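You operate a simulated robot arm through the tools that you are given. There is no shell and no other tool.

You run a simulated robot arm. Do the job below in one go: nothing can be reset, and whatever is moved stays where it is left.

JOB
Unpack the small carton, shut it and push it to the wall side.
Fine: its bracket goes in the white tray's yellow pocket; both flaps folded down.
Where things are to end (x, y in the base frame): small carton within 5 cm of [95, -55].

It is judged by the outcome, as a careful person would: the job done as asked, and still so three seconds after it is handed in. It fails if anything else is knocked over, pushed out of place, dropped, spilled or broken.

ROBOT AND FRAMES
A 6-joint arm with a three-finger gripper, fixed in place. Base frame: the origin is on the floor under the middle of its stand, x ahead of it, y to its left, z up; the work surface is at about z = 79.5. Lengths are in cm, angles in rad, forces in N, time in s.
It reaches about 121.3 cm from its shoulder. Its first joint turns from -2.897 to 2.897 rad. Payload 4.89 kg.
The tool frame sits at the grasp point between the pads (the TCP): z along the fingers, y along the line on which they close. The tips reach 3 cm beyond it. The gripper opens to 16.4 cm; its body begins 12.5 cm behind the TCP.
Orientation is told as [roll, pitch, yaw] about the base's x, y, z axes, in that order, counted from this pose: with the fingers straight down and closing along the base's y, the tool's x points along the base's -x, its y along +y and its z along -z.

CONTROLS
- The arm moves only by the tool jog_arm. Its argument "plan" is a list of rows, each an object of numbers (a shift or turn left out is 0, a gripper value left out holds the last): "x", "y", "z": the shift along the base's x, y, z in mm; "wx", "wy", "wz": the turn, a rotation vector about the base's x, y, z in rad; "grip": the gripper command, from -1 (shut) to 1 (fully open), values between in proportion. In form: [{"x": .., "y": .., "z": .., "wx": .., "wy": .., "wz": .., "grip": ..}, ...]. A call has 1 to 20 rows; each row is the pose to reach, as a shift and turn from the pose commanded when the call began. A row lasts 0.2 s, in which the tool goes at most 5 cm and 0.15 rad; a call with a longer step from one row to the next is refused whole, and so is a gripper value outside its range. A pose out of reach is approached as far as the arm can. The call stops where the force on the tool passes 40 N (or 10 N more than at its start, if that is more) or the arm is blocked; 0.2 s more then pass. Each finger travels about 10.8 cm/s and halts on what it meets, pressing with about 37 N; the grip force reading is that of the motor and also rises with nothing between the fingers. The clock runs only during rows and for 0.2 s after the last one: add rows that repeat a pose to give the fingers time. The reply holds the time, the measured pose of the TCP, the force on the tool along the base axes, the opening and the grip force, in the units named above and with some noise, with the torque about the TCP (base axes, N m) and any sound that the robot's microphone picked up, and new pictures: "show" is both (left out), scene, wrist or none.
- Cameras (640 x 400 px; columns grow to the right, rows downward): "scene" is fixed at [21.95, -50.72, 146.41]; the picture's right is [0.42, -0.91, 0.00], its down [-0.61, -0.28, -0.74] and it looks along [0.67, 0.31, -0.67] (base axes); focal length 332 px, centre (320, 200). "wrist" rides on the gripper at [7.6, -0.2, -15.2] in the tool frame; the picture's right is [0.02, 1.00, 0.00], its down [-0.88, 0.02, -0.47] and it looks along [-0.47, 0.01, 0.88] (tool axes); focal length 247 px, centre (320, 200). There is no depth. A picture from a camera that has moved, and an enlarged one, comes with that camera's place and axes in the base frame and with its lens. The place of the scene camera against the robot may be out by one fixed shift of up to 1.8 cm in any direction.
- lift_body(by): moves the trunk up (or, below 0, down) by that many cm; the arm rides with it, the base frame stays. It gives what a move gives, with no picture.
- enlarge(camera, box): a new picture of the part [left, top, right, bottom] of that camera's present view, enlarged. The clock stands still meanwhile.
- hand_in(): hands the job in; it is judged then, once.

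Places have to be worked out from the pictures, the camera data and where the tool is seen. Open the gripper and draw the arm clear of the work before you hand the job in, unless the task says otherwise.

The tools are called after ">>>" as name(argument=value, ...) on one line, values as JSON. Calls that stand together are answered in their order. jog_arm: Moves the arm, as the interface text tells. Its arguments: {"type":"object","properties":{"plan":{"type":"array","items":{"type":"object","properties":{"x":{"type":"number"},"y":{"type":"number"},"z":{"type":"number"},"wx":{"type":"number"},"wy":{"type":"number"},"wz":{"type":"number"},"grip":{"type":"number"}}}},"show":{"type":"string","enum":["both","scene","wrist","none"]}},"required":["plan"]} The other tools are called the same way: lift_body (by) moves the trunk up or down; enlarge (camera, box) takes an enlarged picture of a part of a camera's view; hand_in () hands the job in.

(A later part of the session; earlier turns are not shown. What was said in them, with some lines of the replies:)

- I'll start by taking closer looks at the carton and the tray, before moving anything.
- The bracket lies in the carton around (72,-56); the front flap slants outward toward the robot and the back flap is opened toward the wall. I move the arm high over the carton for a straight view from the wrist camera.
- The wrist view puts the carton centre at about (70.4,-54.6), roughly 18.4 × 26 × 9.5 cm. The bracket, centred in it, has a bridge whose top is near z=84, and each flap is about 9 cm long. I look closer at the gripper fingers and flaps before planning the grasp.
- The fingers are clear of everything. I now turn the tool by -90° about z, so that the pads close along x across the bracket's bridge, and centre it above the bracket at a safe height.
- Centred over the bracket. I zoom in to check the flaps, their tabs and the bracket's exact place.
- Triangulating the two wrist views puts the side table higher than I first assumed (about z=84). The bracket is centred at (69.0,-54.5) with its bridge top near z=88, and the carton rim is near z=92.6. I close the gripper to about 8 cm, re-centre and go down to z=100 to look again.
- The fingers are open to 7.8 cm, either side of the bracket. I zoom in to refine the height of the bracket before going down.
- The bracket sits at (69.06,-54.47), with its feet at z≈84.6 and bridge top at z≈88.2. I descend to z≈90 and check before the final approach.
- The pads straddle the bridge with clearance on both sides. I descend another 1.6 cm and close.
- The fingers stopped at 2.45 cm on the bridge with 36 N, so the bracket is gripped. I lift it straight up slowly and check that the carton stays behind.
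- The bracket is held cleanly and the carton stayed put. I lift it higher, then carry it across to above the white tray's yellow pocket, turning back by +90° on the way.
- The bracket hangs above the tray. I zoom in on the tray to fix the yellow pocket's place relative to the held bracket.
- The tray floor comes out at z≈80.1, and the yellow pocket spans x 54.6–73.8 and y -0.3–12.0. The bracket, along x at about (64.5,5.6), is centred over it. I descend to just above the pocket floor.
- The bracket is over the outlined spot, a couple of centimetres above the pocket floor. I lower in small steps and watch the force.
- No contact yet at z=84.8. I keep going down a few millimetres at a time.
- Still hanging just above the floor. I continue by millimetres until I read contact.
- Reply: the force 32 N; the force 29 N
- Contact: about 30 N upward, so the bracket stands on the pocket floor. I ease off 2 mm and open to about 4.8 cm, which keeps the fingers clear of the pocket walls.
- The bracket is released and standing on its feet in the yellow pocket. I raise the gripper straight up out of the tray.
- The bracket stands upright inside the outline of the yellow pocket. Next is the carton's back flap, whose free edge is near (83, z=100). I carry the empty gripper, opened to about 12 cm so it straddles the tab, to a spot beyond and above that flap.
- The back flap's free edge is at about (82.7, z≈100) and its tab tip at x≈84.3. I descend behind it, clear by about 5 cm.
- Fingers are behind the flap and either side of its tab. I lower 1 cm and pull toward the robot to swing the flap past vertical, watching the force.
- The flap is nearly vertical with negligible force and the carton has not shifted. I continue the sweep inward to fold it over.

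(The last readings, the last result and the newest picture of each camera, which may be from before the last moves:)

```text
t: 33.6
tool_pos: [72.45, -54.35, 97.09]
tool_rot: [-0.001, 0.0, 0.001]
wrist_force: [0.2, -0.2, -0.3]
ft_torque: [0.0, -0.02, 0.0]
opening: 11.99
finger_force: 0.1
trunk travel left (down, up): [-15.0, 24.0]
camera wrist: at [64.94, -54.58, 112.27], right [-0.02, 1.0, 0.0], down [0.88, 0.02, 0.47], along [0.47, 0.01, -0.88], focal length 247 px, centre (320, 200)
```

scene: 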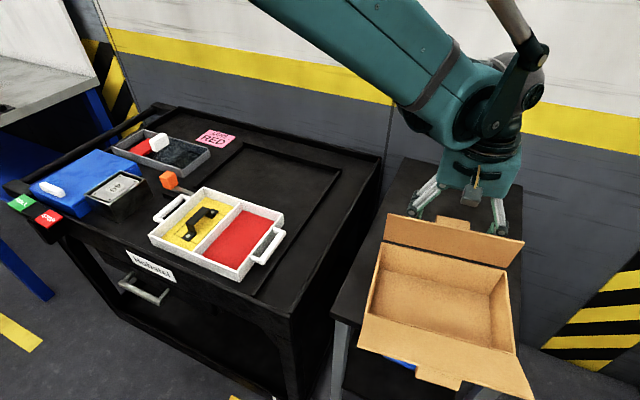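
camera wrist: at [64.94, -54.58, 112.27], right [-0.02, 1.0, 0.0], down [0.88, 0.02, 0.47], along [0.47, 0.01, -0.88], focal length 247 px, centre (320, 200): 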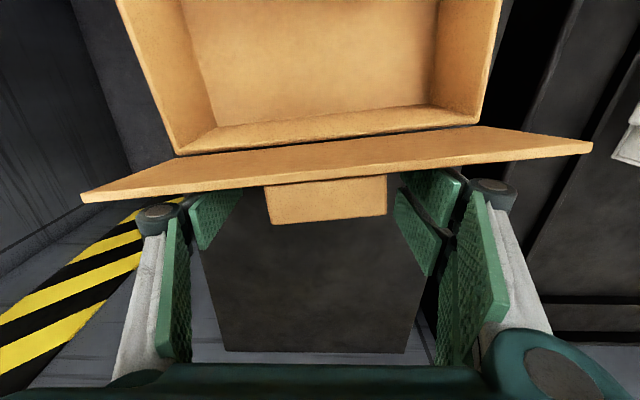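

The second part of the pull dragged the carton about 7 cm toward me and turned it by about 0.12 rad. Past vertical the fingertips were pressing low on the flap, so the carton slid instead of the flap folding; its front edge is now right at the table edge. I back off, raise the tips to the flap's top edge and follow its arc over and down, slowly.

>>> jog_arm(plan=[{"x": 8, "y": 1}, {"x": 8, "y": 1, "z": 30}, {"x": 8, "y": 1, "z": 64}, {"x": 3, "y": 1, "z": 63}, {"x": -2, "y": 0, "z": 62}, {"x": -7, "y": -1, "z": 61}, {"x": -13, "y": -2, "z": 60}, {"x": -19, "y": -2, "z": 58.5}, {"x": -26, "y": -3, "z": 57}, {"x": -31, "y": -4, "z": 55}, {"x": -35, "y": -4, "z": 53}, {"x": -39, "y": -5, "z": 50.5}, {"x": -43, "y": -5, "z": 47}, {"x": -43, "y": -5, "z": 47}])

```text
t: 36.6
tool_pos: [68.22, -54.99, 101.65]
tool_rot: [0.001, 0.0, 0.0]
wrist_force: [0.0, -0.8, 0.4]
ft_torque: [0.0, -0.02, 0.01]
opening: 11.95
finger_force: 0.0
trunk travel left (down, up): [-15.0, 24.0]
camera wrist: at [60.63, -55.07, 116.94], right [-0.02, 1.0, 0.0], down [0.88, 0.02, 0.47], along [0.47, 0.01, -0.88], focal length 247 px, centre (320, 200)
```

scene: 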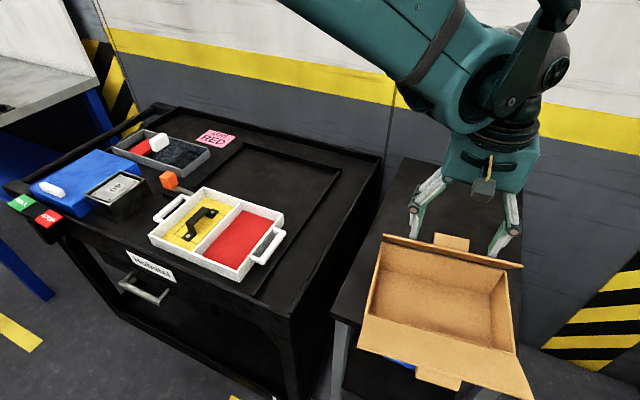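
wrist: 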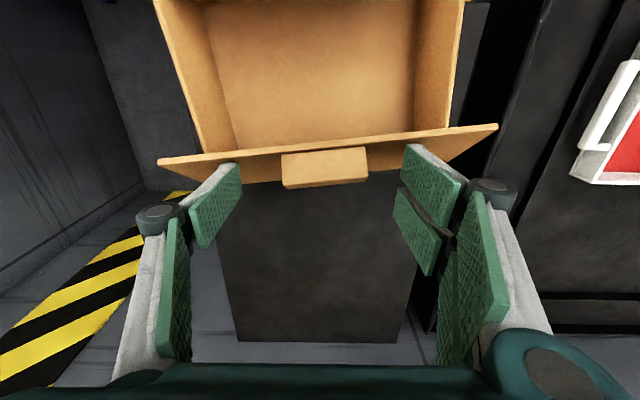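

The flap has folded past vertical and the carton stayed put this time. I continue along the arc, down toward flat.

>>> jog_arm(plan=[{"x": -4, "y": -0.5, "z": -1.5}, {"x": -8, "y": -1, "z": -3}, {"x": -12, "y": -1.5, "z": -7}, {"x": -15, "y": -2, "z": -10.5}, {"x": -18, "y": -2.5, "z": -14}, {"x": -21, "y": -3, "z": -18}, {"x": -24, "y": -3, "z": -22}, {"x": -26, "y": -3, "z": -27}, {"x": -28, "y": -3.5, "z": -31}, {"x": -30, "y": -4, "z": -35}, {"x": -32, "y": -4, "z": -40}, {"x": -33, "y": -4, "z": -45}, {"x": -33, "y": -4, "z": -45}])

```text
t: 39.4
tool_pos: [64.93, -55.36, 97.21]
tool_rot: [0.0, -0.001, 0.0]
wrist_force: [0.0, 0.4, -0.4]
ft_torque: [0.04, 0.01, 0.0]
opening: 11.96
finger_force: 0.1
trunk travel left (down, up): [-15.0, 24.0]
camera wrist: at [57.34, -55.49, 112.45], right [-0.02, 1.0, 0.0], down [0.88, 0.02, 0.47], along [0.47, 0.01, -0.88], focal length 247 px, centre (320, 200)
```

scene: 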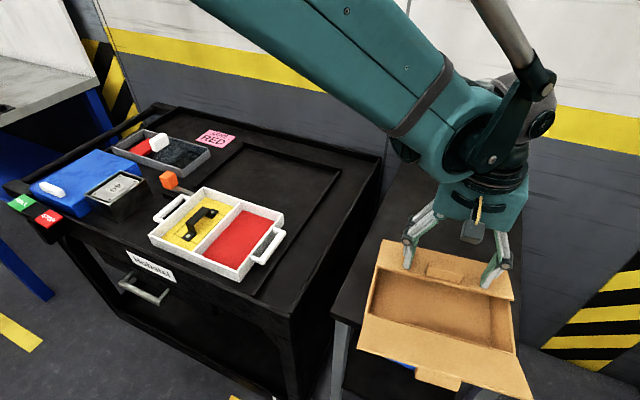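
wrist: 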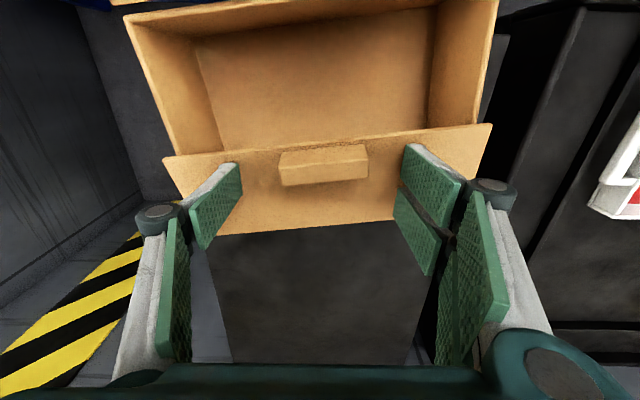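

The back flap is nearly flat. I press it down the last bit, keeping an eye on the force.

>>> jog_arm(plan=[{"x": -1, "z": -4}, {"x": -1, "z": -8}, {"x": -1, "z": -12}, {"x": -1, "z": -12}])

>>> enlarge(camera="scene", box=[340, 210, 540, 400])

```text
t: 40.4
tool_pos: [64.74, -55.45, 96.09]
tool_rot: [0.001, 0.002, 0.0]
wrist_force: [-0.3, -0.5, -0.9]
ft_torque: [-0.01, 0.0, 0.0]
opening: 11.97
finger_force: 0.0
trunk travel left (down, up): [-15.0, 24.0]
camera wrist: at [57.23, -55.53, 111.26], right [-0.02, 1.0, 0.0], down [0.88, 0.02, 0.47], along [0.47, 0.01, -0.88], focal length 247 px, centre (320, 200)
```

scene: 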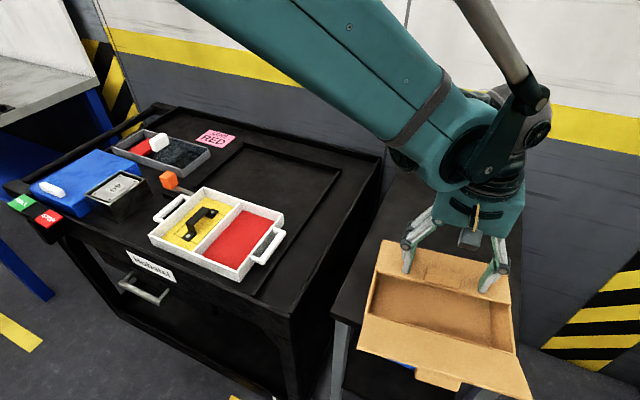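
wrist: 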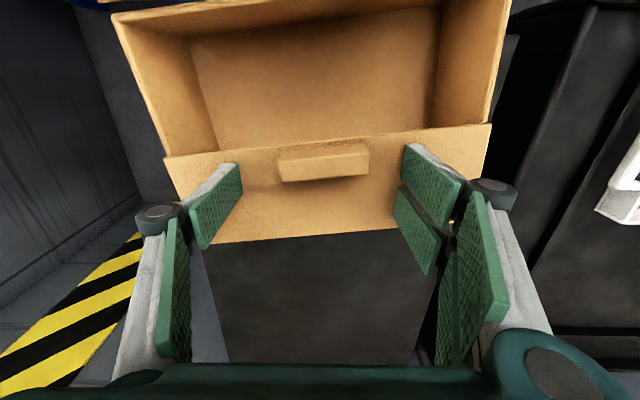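

```text
2.11 times, centred on (440, 305) of scene
camera zoom: at [21.95, -50.72, 146.41], right [0.42, -0.91, 0.0], down [-0.61, -0.28, -0.74], along [0.67, 0.31, -0.67], focal length 699 px, centre (67, -21)
```

zoom: 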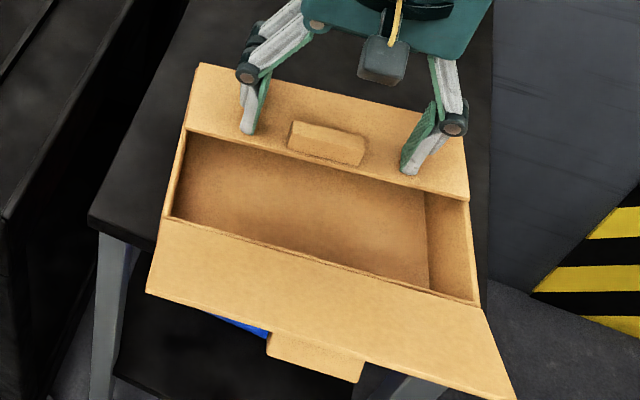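

The flap is almost down. I press a few millimetres more until it seats on the rim.

>>> jog_arm(plan=[{"z": -3}, {"z": -6}, {"z": -6}], show="none")

>>> jog_arm(plan=[{"z": -2}, {"z": -4}, {"z": -4}])

```text
t: 41.1
tool_pos: [64.7, -55.06, 96.13]
tool_rot: [0.0, -0.003, 0.002]
wrist_force: [4.3, 9.7, 74.9]
ft_torque: [2.28, -1.14, 0.43]
opening: 10.24
finger_force: 35.8
trunk travel left (down, up): [-15.0, 24.0]
stopped in row 3: the force on the tool passed its limit at 48 N (the readings are from after the stop); the commanded pose is now the measured one
```

```text
t: 42.0
tool_pos: [64.67, -55.22, 95.08]
tool_rot: [0.001, 0.0, -0.001]
wrist_force: [-4.6, 6.4, 26.2]
ft_torque: [1.06, -0.15, 0.22]
opening: 13.0
finger_force: 12.5
trunk travel left (down, up): [-15.0, 24.0]
camera wrist: at [57.16, -55.4, 110.25], right [-0.02, 1.0, 0.0], down [0.88, 0.02, 0.47], along [0.47, 0.01, -0.88], focal length 247 px, centre (320, 200)
```

scene: 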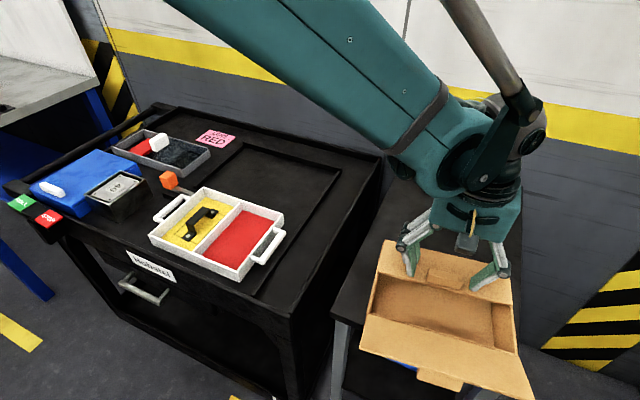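
wrist: 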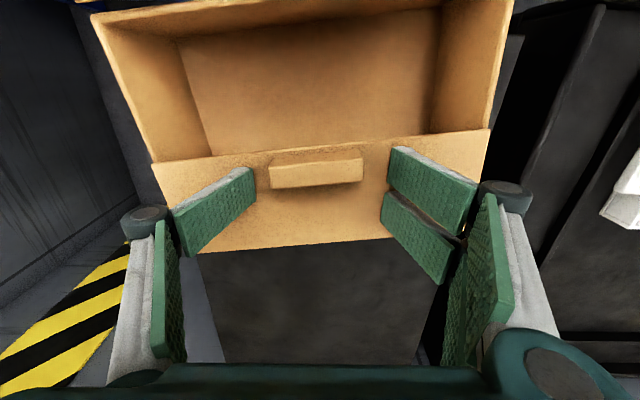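

The flap is seated: it took a firm 26–75 N and the fingers flexed. I lift off straight up to relieve it and see whether the flap stays down.

>>> jog_arm(plan=[{"z": 8, "grip": 0.46}, {"z": 25}, {"z": 60}, {"z": 100}, {"z": 145}, {"z": 190}, {"z": 190}])

>>> enlarge(camera="scene", box=[340, 210, 540, 400])

```text
t: 43.5
tool_pos: [64.68, -55.17, 114.31]
tool_rot: [0.002, 0.002, -0.001]
wrist_force: [-0.4, 0.0, -0.3]
ft_torque: [-0.05, -0.05, 0.04]
opening: 11.98
finger_force: 0.2
trunk travel left (down, up): [-15.0, 24.0]
camera wrist: at [57.16, -55.36, 129.51], right [-0.02, 1.0, 0.0], down [0.88, 0.02, 0.47], along [0.47, 0.01, -0.88], focal length 247 px, centre (320, 200)
```

scene: 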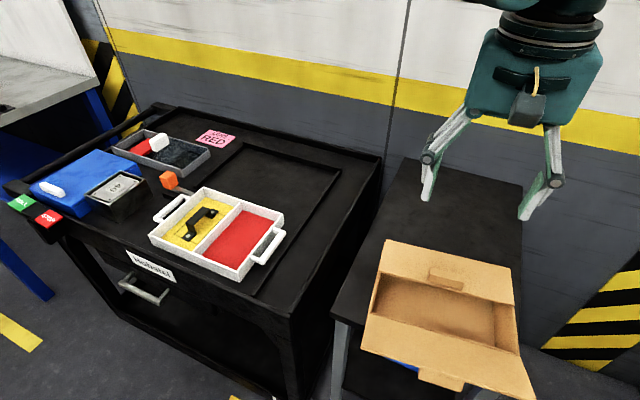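
wrist: 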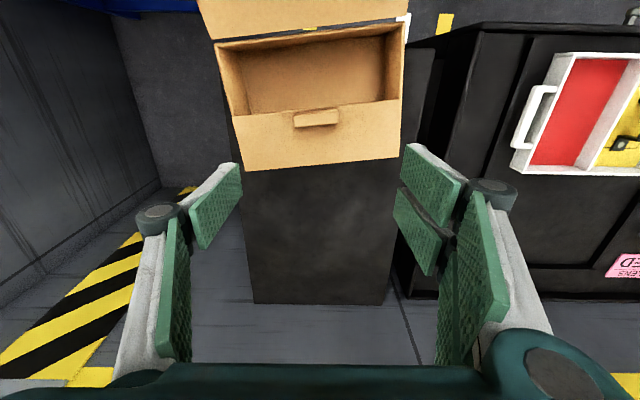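

```text
2.11 times, centred on (440, 305) of scene
camera zoom: at [21.95, -50.72, 146.41], right [0.42, -0.91, 0.0], down [-0.61, -0.28, -0.74], along [0.67, 0.31, -0.67], focal length 699 px, centre (67, -21)
```

zoom: 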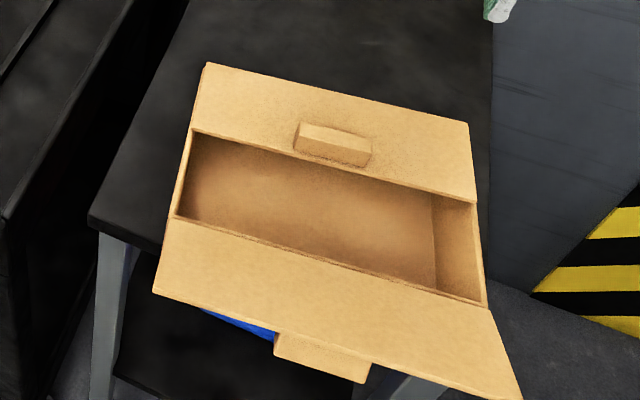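

The back flap stays flat. For the front flap (tilted up about 32° toward me) I'll come from the robot side with the fingers tilted forward under its free edge, straddling its tab. I first move there at height and tilt by 0.6 rad.

>>> jog_arm(plan=[{"x": -40, "y": -5, "wy": -0.1}, {"x": -85, "y": -10, "wy": -0.2}, {"x": -130, "y": -15, "wy": -0.3}, {"x": -175, "y": -20, "wy": -0.4}, {"x": -220, "y": -25, "wy": -0.5}, {"x": -264, "y": -27, "wy": -0.6}, {"x": -264, "y": -27, "wy": -0.6}])

```text
t: 45.1
tool_pos: [38.29, -58.09, 114.17]
tool_rot: [0.002, -0.601, 0.0]
wrist_force: [0.9, -0.2, 0.2]
ft_torque: [-0.01, 0.05, -0.03]
opening: 11.99
finger_force: 0.2
trunk travel left (down, up): [-15.0, 24.0]
camera wrist: at [23.6, -58.17, 122.41], right [-0.02, 1.0, -0.01], down [0.46, 0.02, 0.89], along [0.89, 0.01, -0.46], focal length 247 px, centre (320, 200)
```

scene: 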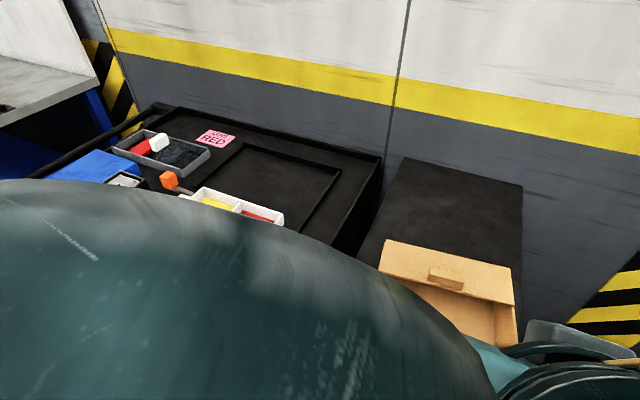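
wrist: 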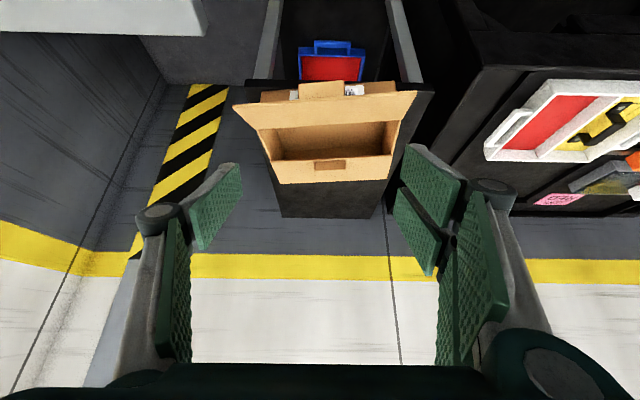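

The wrist camera now sees the carton from the front. I zoom to measure the front flap before lowering.

>>> enlarge(camera="wrist", box=[220, 70, 440, 230])

```text
2.50 times, centred on (330, 150) of wrist
camera zoom: at [23.6, -58.17, 122.41], right [-0.02, 1.0, -0.01], down [0.46, 0.02, 0.89], along [0.89, 0.01, -0.46], focal length 617 px, centre (295, 325)
```

zoom: 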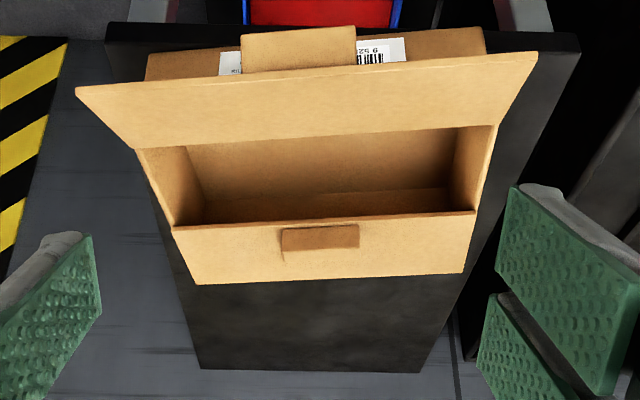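

The front flap's free edge is at about (46,-57.9, z≈96.5) and the hinge centre at (54,-57, 92.6). I lower the tilted fingers in front of the flap, staying short of its edge.

>>> jog_arm(plan=[{"z": -45}, {"z": -90}, {"z": -135}, {"z": -175}, {"z": -210}, {"z": -222}, {"z": -222}])

```text
t: 46.8
tool_pos: [38.52, -58.0, 91.9]
tool_rot: [0.002, -0.6, -0.001]
wrist_force: [-0.6, -0.4, 0.4]
ft_torque: [0.03, 0.01, 0.02]
opening: 11.96
finger_force: 0.1
trunk travel left (down, up): [-15.0, 24.0]
camera wrist: at [23.69, -58.1, 100.14], right [-0.02, 1.0, -0.01], down [0.46, 0.02, 0.89], along [0.89, 0.01, -0.46], focal length 247 px, centre (320, 200)
```

scene: 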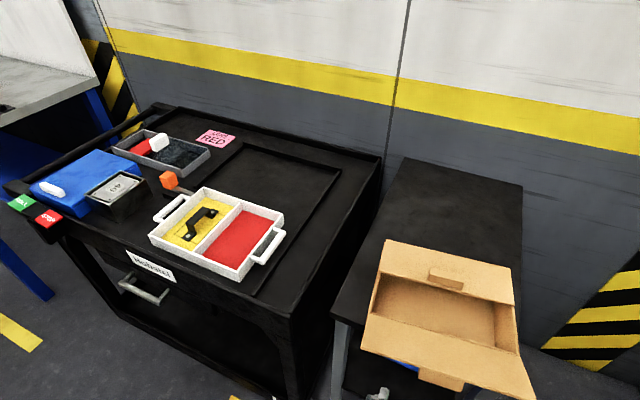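
wrist: 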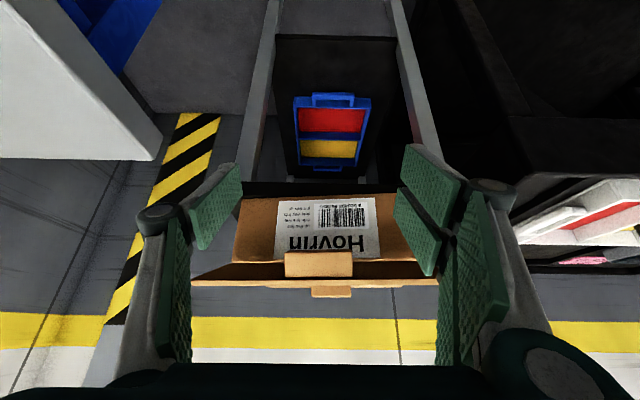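

The fingers straddle the front tab, below and in front of the flap. I move in and up along the flap's arc, slowly, to swing it up to just before vertical.

>>> jog_arm(plan=[{"x": 15, "z": 11}, {"x": 30, "z": 22}, {"x": 40, "z": 29}, {"x": 47, "z": 34}, {"x": 50, "z": 43}, {"x": 54, "z": 50.5}, {"x": 56, "z": 58}, {"x": 58.5, "z": 65}, {"x": 61, "z": 72}, {"x": 64, "z": 79}, {"x": 68, "z": 82}, {"x": 72, "z": 84}, {"x": 78, "z": 87}, {"x": 85, "z": 89}, {"x": 85, "z": 89}])

```text
t: 50.0
tool_pos: [46.98, -57.96, 100.8]
tool_rot: [0.002, -0.6, -0.001]
wrist_force: [0.3, 0.1, -0.3]
ft_torque: [0.01, -0.01, 0.02]
opening: 12.0
finger_force: 0.0
trunk travel left (down, up): [-15.0, 24.0]
camera wrist: at [32.08, -58.19, 109.1], right [-0.02, 1.0, -0.01], down [0.46, 0.02, 0.89], along [0.89, 0.01, -0.46], focal length 247 px, centre (320, 200)
```

scene: 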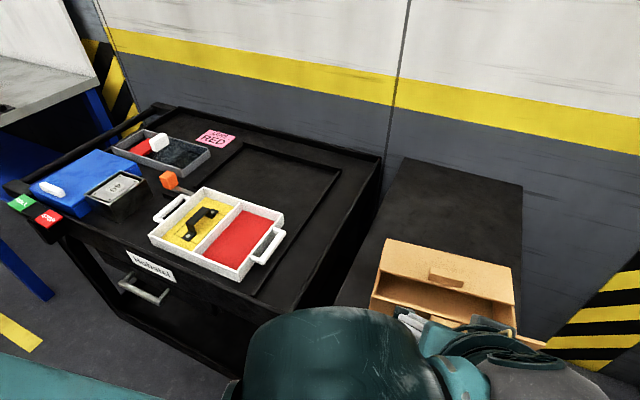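
wrist: 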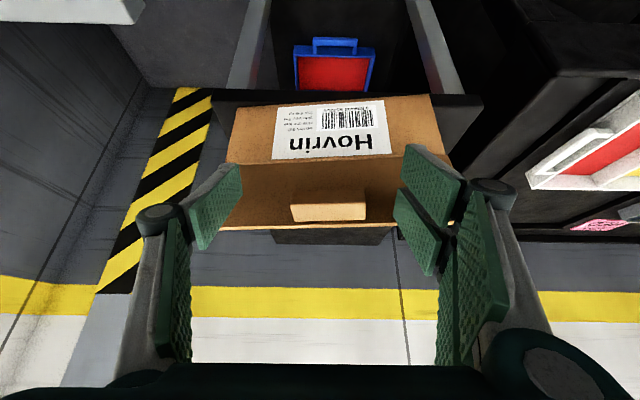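

The flap is up close to vertical and the carton hasn't moved. I continue over the top, straightening the tool while following the arc down the other side.

>>> jog_arm(plan=[{"x": 5, "y": 0.5, "z": 1}, {"x": 10, "y": 1, "z": 2}, {"x": 15, "y": 2, "z": 3}, {"x": 20, "y": 2.5, "z": 4}, {"x": 26, "y": 3, "z": 5, "wy": 0.04}, {"x": 31, "y": 4, "z": 6, "wy": 0.075}, {"x": 37, "y": 4.5, "z": 7, "wy": 0.11}, {"x": 42, "y": 5, "z": 8, "wy": 0.15}, {"x": 48, "y": 6, "z": 8, "wy": 0.19}, {"x": 53, "y": 6.5, "z": 7.5, "wy": 0.225}, {"x": 59, "y": 7, "z": 7.3, "wy": 0.26}, {"x": 64, "y": 8, "z": 7, "wy": 0.3}, {"x": 70, "y": 8.5, "z": 5.5, "wy": 0.34}, {"x": 75, "y": 9, "z": 4, "wy": 0.375}, {"x": 80, "y": 10, "z": 2, "wy": 0.41}, {"x": 84.5, "y": 10.5, "z": 0, "wy": 0.45}, {"x": 84.5, "y": 10.5, "z": 0, "wy": 0.45}])

```text
t: 53.5
tool_pos: [55.4, -56.88, 100.75]
tool_rot: [0.002, -0.15, 0.0]
wrist_force: [-0.3, -1.1, -0.2]
ft_torque: [0.01, 0.0, -0.02]
opening: 11.95
finger_force: 0.0
trunk travel left (down, up): [-15.0, 24.0]
camera wrist: at [45.64, -57.12, 114.74], right [-0.02, 1.0, 0.0], down [0.8, 0.02, 0.6], along [0.6, 0.01, -0.8], focal length 247 px, centre (320, 200)
```

scene: 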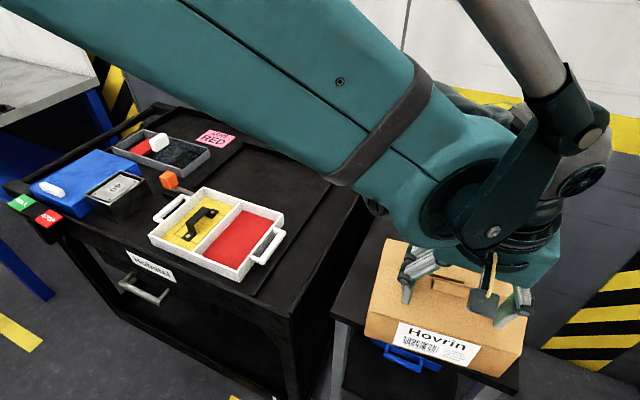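
wrist: 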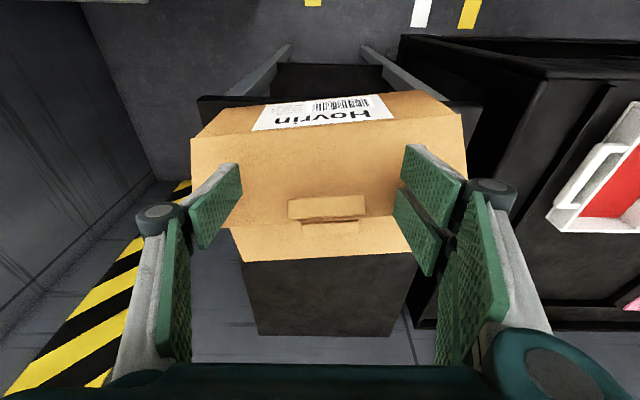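

The front flap is over at about 45° with the carton still in place. I follow the arc down to almost flat.

>>> jog_arm(plan=[{"x": 4, "y": 0.5, "z": -2.5, "wy": 0.04}, {"x": 9, "y": 1, "z": -5, "wy": 0.08}, {"x": 13, "y": 1.5, "z": -8, "wy": 0.12}, {"x": 17, "y": 2, "z": -11, "wy": 0.15}, {"x": 20, "y": 2.5, "z": -16, "wy": 0.15}, {"x": 22, "y": 2.5, "z": -21, "wy": 0.15}, {"x": 24, "y": 3, "z": -26, "wy": 0.15}, {"x": 25.5, "y": 3, "z": -30, "wy": 0.15}, {"x": 27, "y": 3, "z": -36, "wy": 0.15}, {"x": 28, "y": 3, "z": -40, "wy": 0.15}, {"x": 28, "y": 3, "z": -40, "wy": 0.15}])

```text
t: 56.0
tool_pos: [58.17, -56.71, 96.82]
tool_rot: [0.001, 0.0, -0.001]
wrist_force: [0.3, 1.6, 0.0]
ft_torque: [-0.01, -0.03, -0.01]
opening: 11.98
finger_force: 0.2
trunk travel left (down, up): [-15.0, 24.0]
camera wrist: at [50.63, -56.84, 112.02], right [-0.02, 1.0, 0.0], down [0.88, 0.02, 0.47], along [0.47, 0.01, -0.88], focal length 247 px, centre (320, 200)
```

scene: 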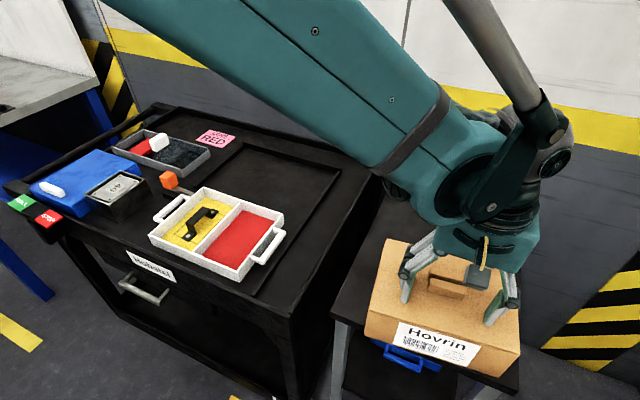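
wrist: 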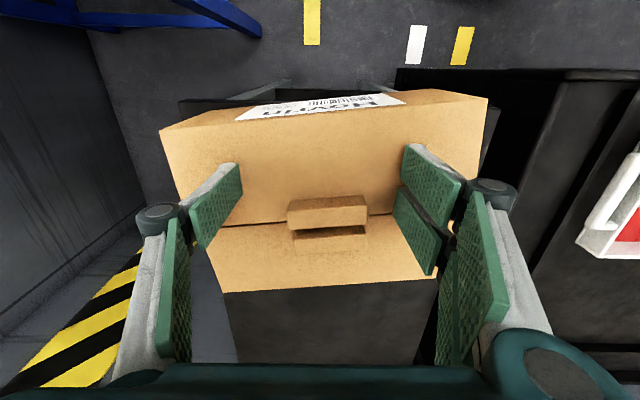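

Almost closed: the front flap's edge is just above the back flap's. I press down in small steps, stopping as soon as I feel resistance.

>>> jog_arm(plan=[{"z": -2}, {"z": -4}, {"z": -6}, {"z": -6}], show="none")

```text
t: 57.0
tool_pos: [58.16, -56.7, 96.26]
tool_rot: [0.002, 0.0, 0.0]
wrist_force: [-0.3, 0.5, 0.1]
ft_torque: [0.04, -0.01, 0.02]
opening: 11.97
finger_force: 0.0
trunk travel left (down, up): [-15.0, 24.0]
```

>>> jog_arm(plan=[{"z": -1}, {"z": -2}, {"z": -2}], show="wrist")

>>> enlarge(camera="wrist", box=[180, 80, 500, 300])

```text
t: 57.8
tool_pos: [58.16, -56.52, 95.96]
tool_rot: [0.002, -0.001, -0.001]
wrist_force: [-0.2, 0.5, 0.0]
ft_torque: [0.03, 0.0, -0.01]
opening: 11.97
finger_force: 0.1
trunk travel left (down, up): [-15.0, 24.0]
camera wrist: at [50.64, -56.85, 111.19], right [-0.02, 1.0, 0.0], down [0.88, 0.02, 0.47], along [0.47, 0.01, -0.88], focal length 247 px, centre (320, 200)
```

wrist: 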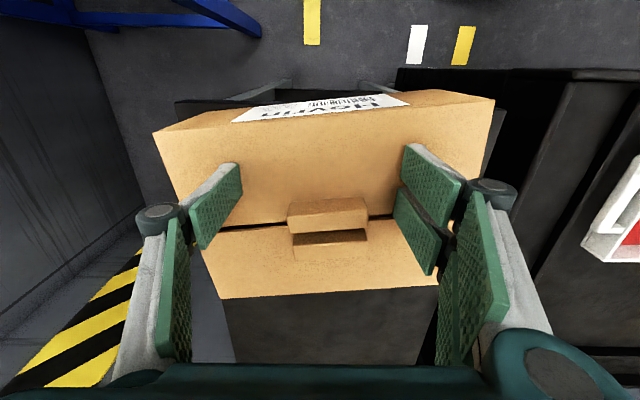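

```text
1.82 times, centred on (340, 190) of wrist
camera zoom: at [50.64, -56.85, 111.19], right [-0.02, 1.0, 0.0], down [0.88, 0.02, 0.47], along [0.47, 0.01, -0.88], focal length 449 px, centre (284, 218)
```

zoom: 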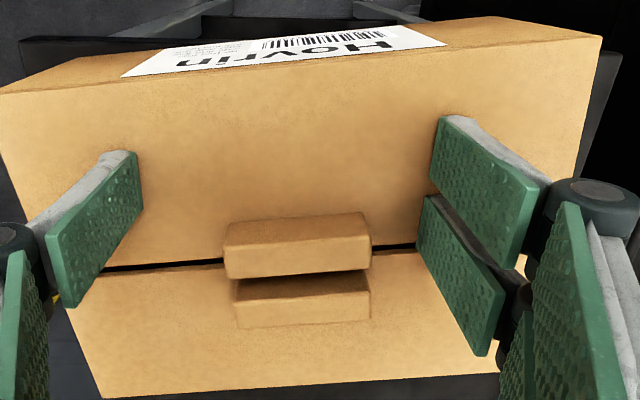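

Both flaps now look flat with a thin seam between them. I press another couple of millimetres to seat the front flap fully.

>>> jog_arm(plan=[{"z": -1}, {"z": -2}, {"z": -2}], show="none")

```text
t: 58.5
tool_pos: [58.19, -56.71, 95.7]
tool_rot: [0.002, 0.0, 0.0]
wrist_force: [3.0, -0.9, 7.9]
ft_torque: [-0.04, -0.01, -0.01]
opening: 12.05
finger_force: 0.6
trunk travel left (down, up): [-15.0, 24.0]
```

Light contact of 8 N, so the front flap is seated. I lift straight up and check that both flaps stay down.

>>> jog_arm(plan=[{"z": 10}, {"z": 40}, {"z": 80}, {"z": 125}, {"z": 170}, {"z": 215}, {"z": 215}])

>>> enlarge(camera="scene", box=[330, 150, 540, 400])

>>> enlarge(camera="wrist", box=[180, 0, 460, 200])

```text
t: 60.1
tool_pos: [58.37, -56.59, 117.26]
tool_rot: [0.001, -0.001, 0.0]
wrist_force: [-1.3, 1.2, -0.8]
ft_torque: [-0.02, -0.04, 0.02]
opening: 11.99
finger_force: 0.1
trunk travel left (down, up): [-15.0, 24.0]
camera wrist: at [50.71, -56.75, 132.56], right [-0.02, 1.0, 0.0], down [0.88, 0.02, 0.47], along [0.47, 0.01, -0.88], focal length 247 px, centre (320, 200)
```

scene: 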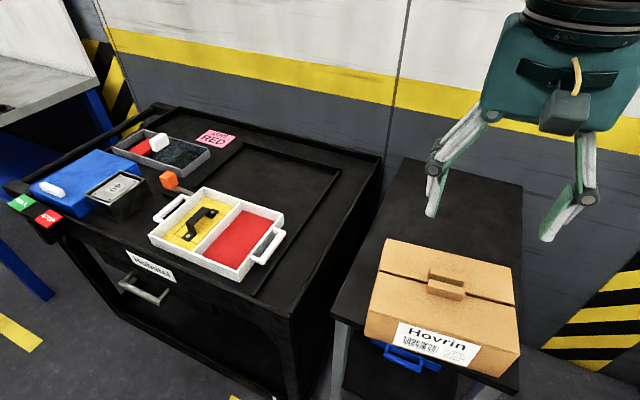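
wrist: 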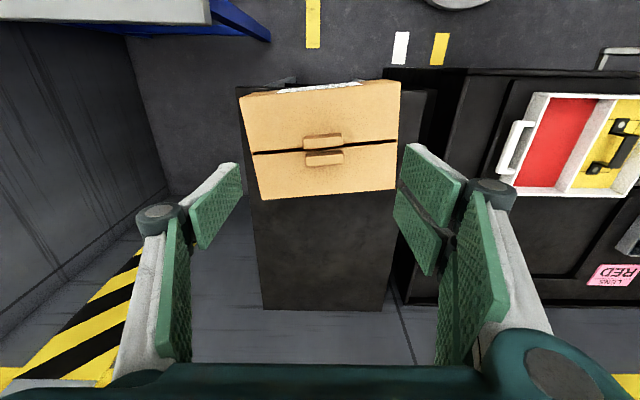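

```text
1.60 times, centred on (435, 275) of scene
camera zoom: at [21.95, -50.72, 146.41], right [0.42, -0.91, 0.0], down [-0.61, -0.28, -0.74], along [0.67, 0.31, -0.67], focal length 531 px, centre (136, 80)
```

zoom: 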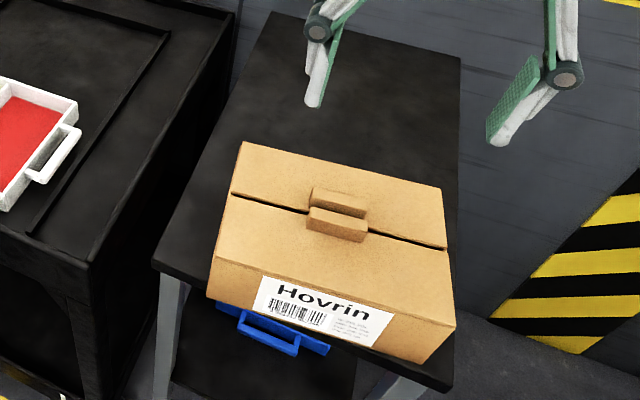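

```text
2.00 times, centred on (320, 100) of wrist
camera zoom: at [50.71, -56.75, 132.56], right [-0.02, 1.0, 0.0], down [0.88, 0.02, 0.47], along [0.47, 0.01, -0.88], focal length 494 px, centre (320, 400)
```

zoom: 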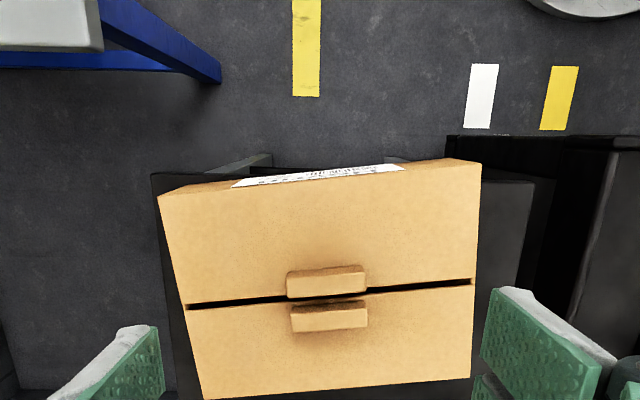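

Both flaps lie flat and stay down. The carton is centred at about (62.0,-55.9), turned by +0.116 rad, with its front just at the table edge. I go around to its front at height and then lower the open fingers in front of the front wall, yawed +0.11 so both sides push evenly and square it up.

>>> jog_arm(plan=[{"x": -40, "y": 3, "wz": 0.03}, {"x": -80, "y": 6, "wz": 0.06}, {"x": -120, "y": 9, "wz": 0.09}, {"x": -146, "y": 11, "wz": 0.11}, {"x": -146, "y": 11, "z": -45, "wz": 0.11}, {"x": -146, "y": 11, "z": -90, "wz": 0.11}, {"x": -146, "y": 11, "z": -135, "wz": 0.11}, {"x": -146, "y": 11, "z": -180, "wz": 0.11}, {"x": -146, "y": 11, "z": -225, "wz": 0.11}, {"x": -146, "y": 11, "z": -260, "wz": 0.11}, {"x": -146, "y": 11, "z": -277, "wz": 0.11}, {"x": -146, "y": 11, "z": -277, "wz": 0.11}])

```text
t: 62.8
tool_pos: [43.68, -55.49, 89.4]
tool_rot: [0.003, 0.001, 0.11]
wrist_force: [-0.1, -0.5, 0.2]
ft_torque: [0.04, 0.05, 0.03]
opening: 11.98
finger_force: 0.1
trunk travel left (down, up): [-15.0, 24.0]
camera wrist: at [36.11, -56.56, 104.74], right [-0.13, 0.99, 0.0], down [0.87, 0.12, 0.47], along [0.47, 0.06, -0.88], focal length 247 px, centre (320, 200)
```

scene: 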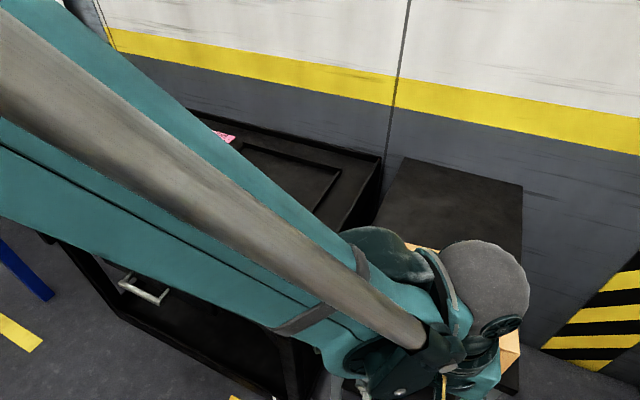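
wrist: 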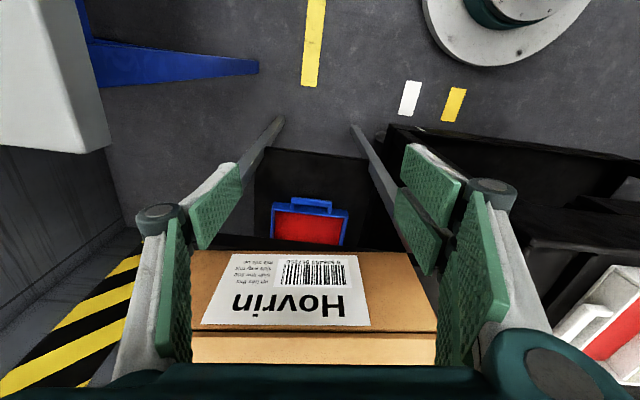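

The carton's front wall with its label is right ahead, and the fingers are at wall height, about 2 cm above the table top. I push in +x gently for the first stretch.

>>> jog_arm(plan=[{"x": 25}, {"x": 45}, {"x": 57}, {"x": 65}, {"x": 73}, {"x": 81}, {"x": 90}, {"x": 100}, {"x": 112}, {"x": 125}, {"x": 138}, {"x": 150}, {"x": 160}, {"x": 165}, {"x": 165}])

```text
t: 66.0
tool_pos: [60.12, -55.58, 89.55]
tool_rot: [0.001, 0.0, 0.111]
wrist_force: [-0.3, 0.2, 0.7]
ft_torque: [0.0, -0.02, 0.01]
opening: 11.97
finger_force: 0.0
trunk travel left (down, up): [-15.0, 24.0]
camera wrist: at [52.61, -56.58, 104.81], right [-0.13, 0.99, 0.0], down [0.87, 0.12, 0.47], along [0.47, 0.06, -0.88], focal length 247 px, centre (320, 200)
```

scene: 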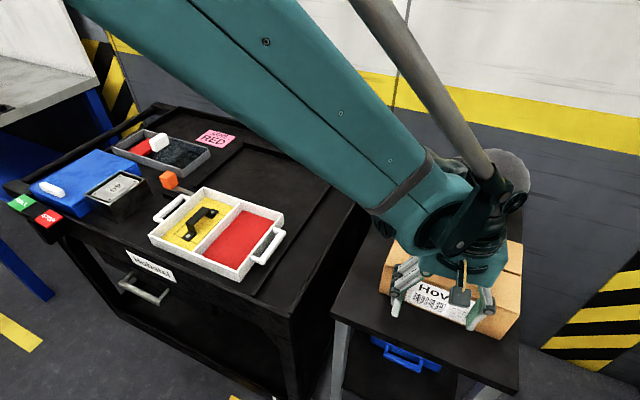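
wrist: 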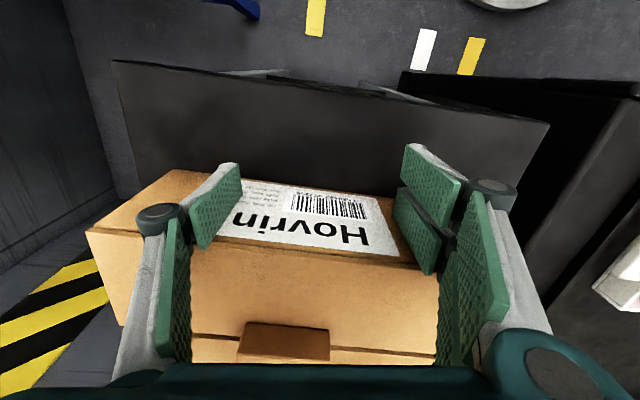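

The carton is squared up (yaw ≈ 0.02), with its front at x≈62.7 and centre y≈-57. I push the remaining 24 cm with a slight +y drift to bring it onto the target.

>>> jog_arm(plan=[{"x": 10, "y": 1}, {"x": 23, "y": 2}, {"x": 38, "y": 3}, {"x": 53, "y": 4}, {"x": 68, "y": 6}, {"x": 83, "y": 7}, {"x": 98, "y": 8}, {"x": 113, "y": 9}, {"x": 128, "y": 11}, {"x": 143, "y": 12}, {"x": 158, "y": 13}, {"x": 172, "y": 14}, {"x": 185, "y": 15}, {"x": 195, "y": 16}, {"x": 203, "y": 17}, {"x": 208, "y": 17}, {"x": 208, "y": 17}])

```text
t: 69.5
tool_pos: [80.87, -53.82, 89.65]
tool_rot: [0.002, 0.0, 0.11]
wrist_force: [0.2, -0.2, -0.6]
ft_torque: [-0.03, 0.0, -0.09]
opening: 12.0
finger_force: 0.1
trunk travel left (down, up): [-15.0, 24.0]
camera wrist: at [73.37, -54.93, 104.83], right [-0.13, 0.99, 0.0], down [0.87, 0.12, 0.47], along [0.47, 0.06, -0.88], focal length 247 px, centre (320, 200)
```

scene: 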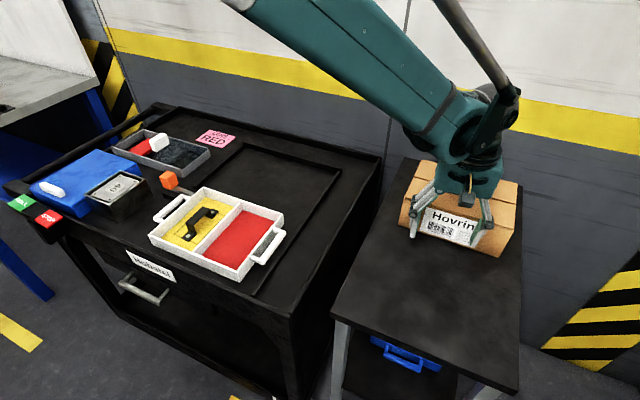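
wrist: 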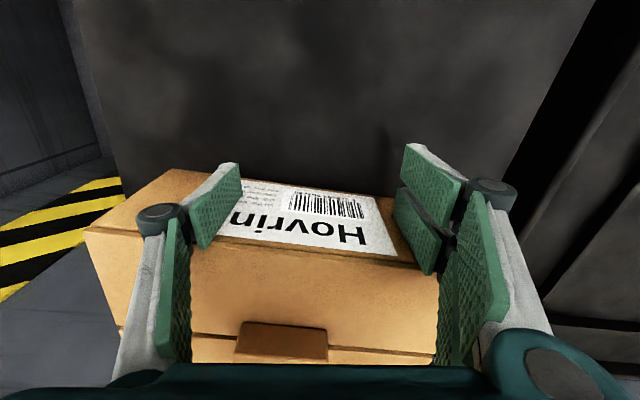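

The carton followed cleanly: front at x≈83.5, centre about (92.0,-55.6). I push the last 3 cm slowly.

>>> jog_arm(plan=[{"x": 5, "y": 0.5}, {"x": 11, "y": 1}, {"x": 17, "y": 1.5}, {"x": 22, "y": 2}, {"x": 26, "y": 2}, {"x": 29, "y": 2}, {"x": 30, "y": 2}, {"x": 30, "y": 2}])

```text
t: 71.3
tool_pos: [83.89, -53.78, 89.57]
tool_rot: [0.001, 0.001, 0.11]
wrist_force: [0.7, -0.7, 0.8]
ft_torque: [-0.02, -0.02, -0.01]
opening: 11.98
finger_force: 0.1
trunk travel left (down, up): [-15.0, 24.0]
camera wrist: at [76.41, -54.67, 104.78], right [-0.13, 0.99, 0.0], down [0.87, 0.12, 0.47], along [0.47, 0.06, -0.88], focal length 247 px, centre (320, 200)
```

scene: 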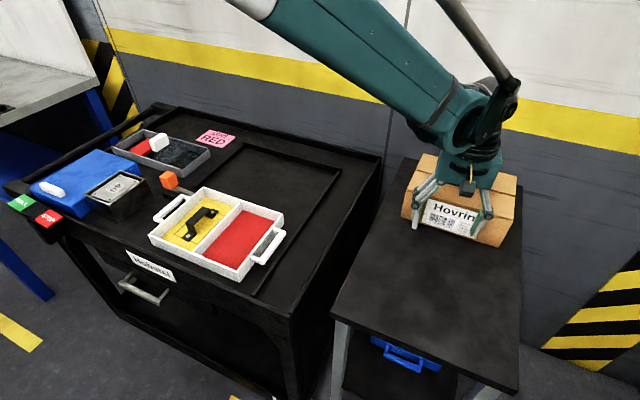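
wrist: 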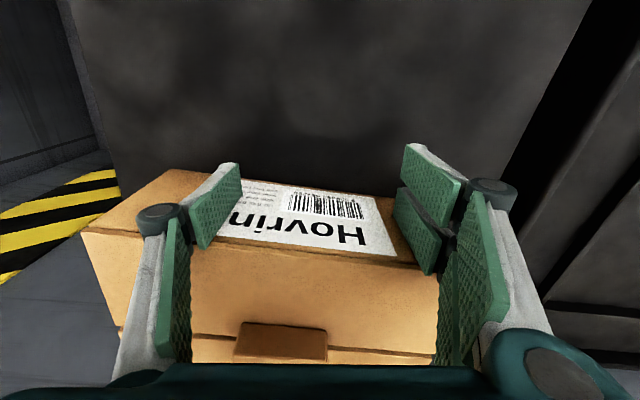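

Carton centre should now be at about (95,-55.4). I back away in -x, then rise and draw the arm back to look at the result.

>>> jog_arm(plan=[{"x": -15}, {"x": -45}, {"x": -85}, {"x": -120, "z": 20}, {"x": -140, "z": 60}, {"x": -150, "z": 105}, {"x": -150, "z": 150}, {"x": -150, "z": 195}, {"x": -150, "z": 240}, {"x": -150, "z": 285}, {"x": -150, "z": 300, "wz": -0.055}, {"x": -150, "z": 300, "wz": -0.11}, {"x": -150, "z": 300, "wz": -0.11}])

>>> enlarge(camera="scene", box=[330, 110, 540, 300])

>>> enlarge(camera="wrist", box=[200, 60, 450, 300])

```text
t: 74.2
tool_pos: [68.76, -53.57, 119.57]
tool_rot: [0.001, 0.001, 0.0]
wrist_force: [0.4, -0.8, 0.0]
ft_torque: [-0.02, -0.04, 0.02]
opening: 11.96
finger_force: 0.0
trunk travel left (down, up): [-15.0, 24.0]
camera wrist: at [61.36, -53.8, 134.84], right [-0.02, 1.0, 0.0], down [0.88, 0.02, 0.47], along [0.47, 0.01, -0.88], focal length 247 px, centre (320, 200)
```

scene: 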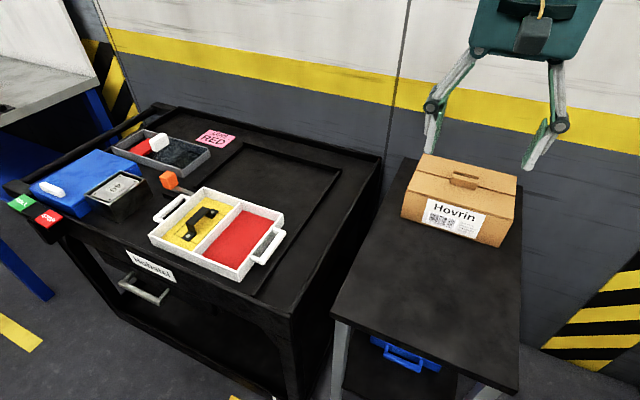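
wrist: 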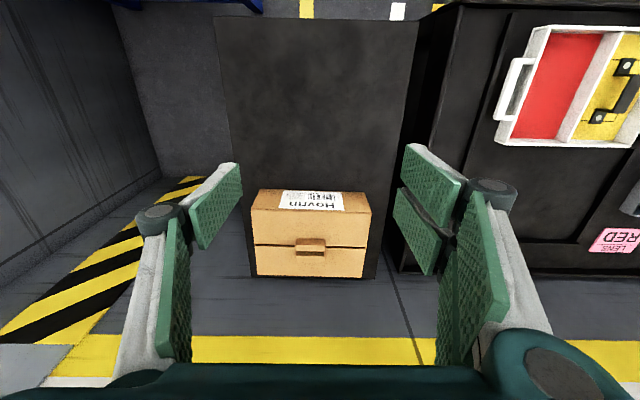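

```text
2.11 times, centred on (435, 205) of scene
camera zoom: at [21.95, -50.72, 146.41], right [0.42, -0.91, 0.0], down [-0.61, -0.28, -0.74], along [0.67, 0.31, -0.67], focal length 699 px, centre (78, 190)
```

zoom: 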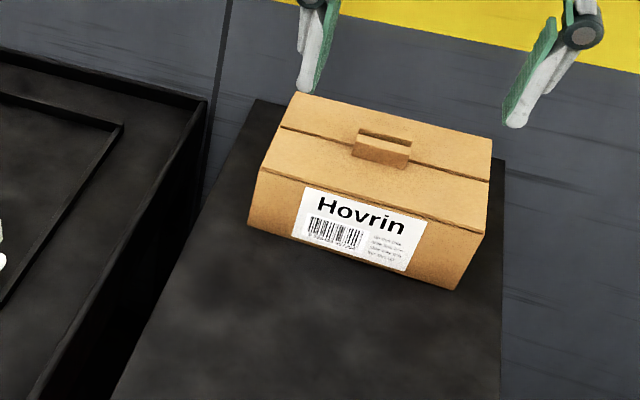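

```text
1.67 times, centred on (325, 180) of wrist
camera zoom: at [61.36, -53.8, 134.84], right [-0.02, 1.0, 0.0], down [0.88, 0.02, 0.47], along [0.47, 0.01, -0.88], focal length 412 px, centre (312, 233)
```

zoom: 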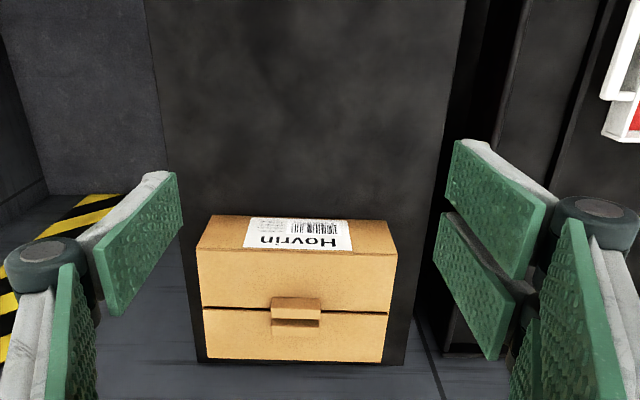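

The carton's top-face corners give a centre of about (95.0,-55.2), square to the table with both flaps flat. I open the gripper fully, draw the arm back to its starting place and do a final check.

>>> jog_arm(plan=[{"x": -15, "y": 40, "grip": 1}, {"x": -30, "y": 85, "grip": 1}, {"x": -45, "y": 130}, {"x": -60, "y": 175}, {"x": -75, "y": 220}, {"x": -90, "y": 265}, {"x": -90, "y": 310}, {"x": -90, "y": 335}, {"x": -90, "y": 335}])

>>> enlarge(camera="scene", box=[0, 100, 320, 300])

>>> enlarge(camera="scene", box=[380, 130, 540, 260])

```text
t: 76.2
tool_pos: [59.93, -20.21, 119.8]
tool_rot: [0.002, 0.0, 0.0]
wrist_force: [0.2, 0.9, 0.0]
ft_torque: [-0.04, -0.05, 0.0]
opening: 16.41
finger_force: 0.0
trunk travel left (down, up): [-15.0, 24.0]
camera wrist: at [52.29, -20.31, 134.86], right [-0.02, 1.0, 0.0], down [0.88, 0.02, 0.47], along [0.47, 0.01, -0.88], focal length 247 px, centre (320, 200)
```

scene: 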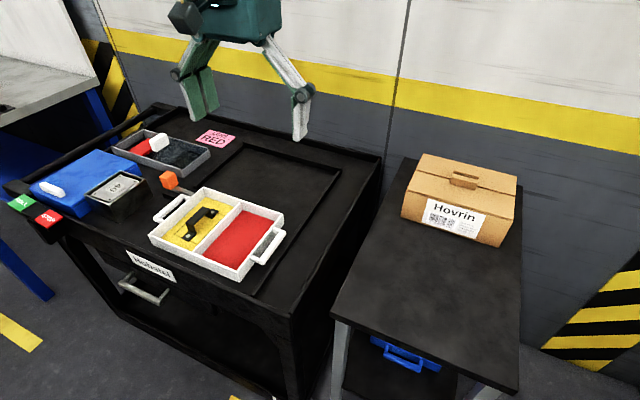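
wrist: 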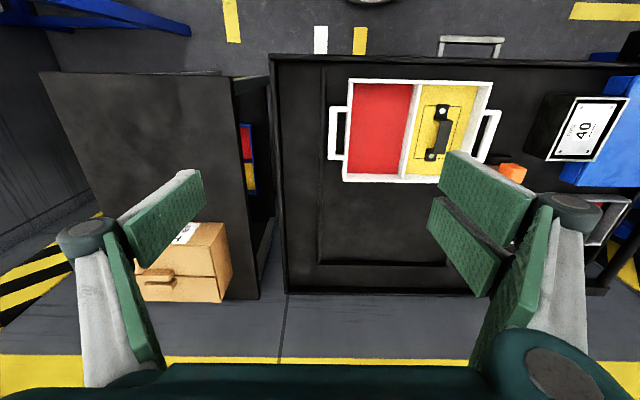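

```text
2.00 times, centred on (160, 200) of scene
camera zoom: at [21.95, -50.72, 146.41], right [0.42, -0.91, 0.0], down [-0.61, -0.28, -0.74], along [0.67, 0.31, -0.67], focal length 664 px, centre (640, 200)
```

zoom: 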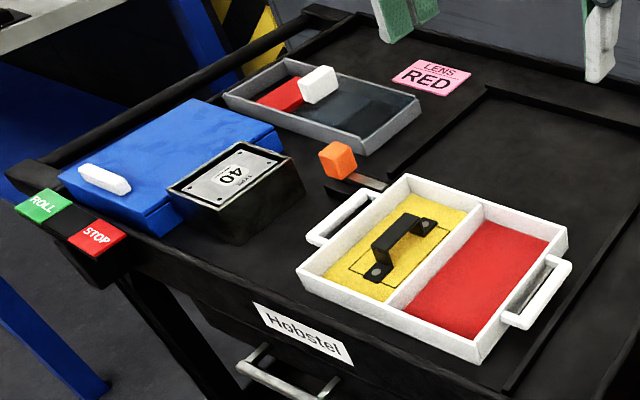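

```text
3.08 times, centred on (460, 195) of scene
camera zoom: at [21.95, -50.72, 146.41], right [0.42, -0.91, 0.0], down [-0.61, -0.28, -0.74], along [0.67, 0.31, -0.67], focal length 1022 px, centre (-111, 215)
```

zoom: 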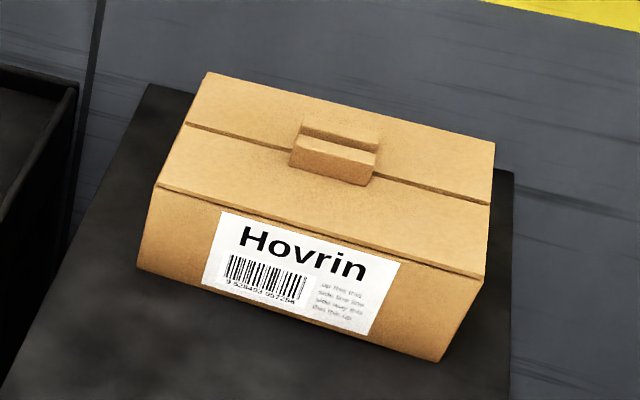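

The bracket stands in the yellow pocket, and the carton is shut with both flaps flat at about (95,-55). The other items are where they were, and the gripper is open and clear, so I hand the job in.

>>> hand_in()

```text
The job is handed in.
```

The carton is unpacked, shut and pushed to the wall side, and the job is handed in. I don't have the judge's verdict.

- **Bracket:** it stands on its feet inside the outline in the white tray's yellow pocket.
- **Flaps:** both are folded down and stayed flat while I pushed the carton.
- **Carton:** its centre is at about (95.0, -55.2) by the wrist camera, about 0.2 cm from the target and square to the table.
- **Slip while folding:** the back flap dragged the carton about 7 cm toward the robot. Its front edge reached the table edge, slightly over at one corner. Nothing fell.
- **Hard press:** seating the back flap briefly reached about 75 N, more than I intended. The flap looks undamaged.
- **Everything else:** the other items look unmoved in the final pictures. The gripper is open and back at its starting place.
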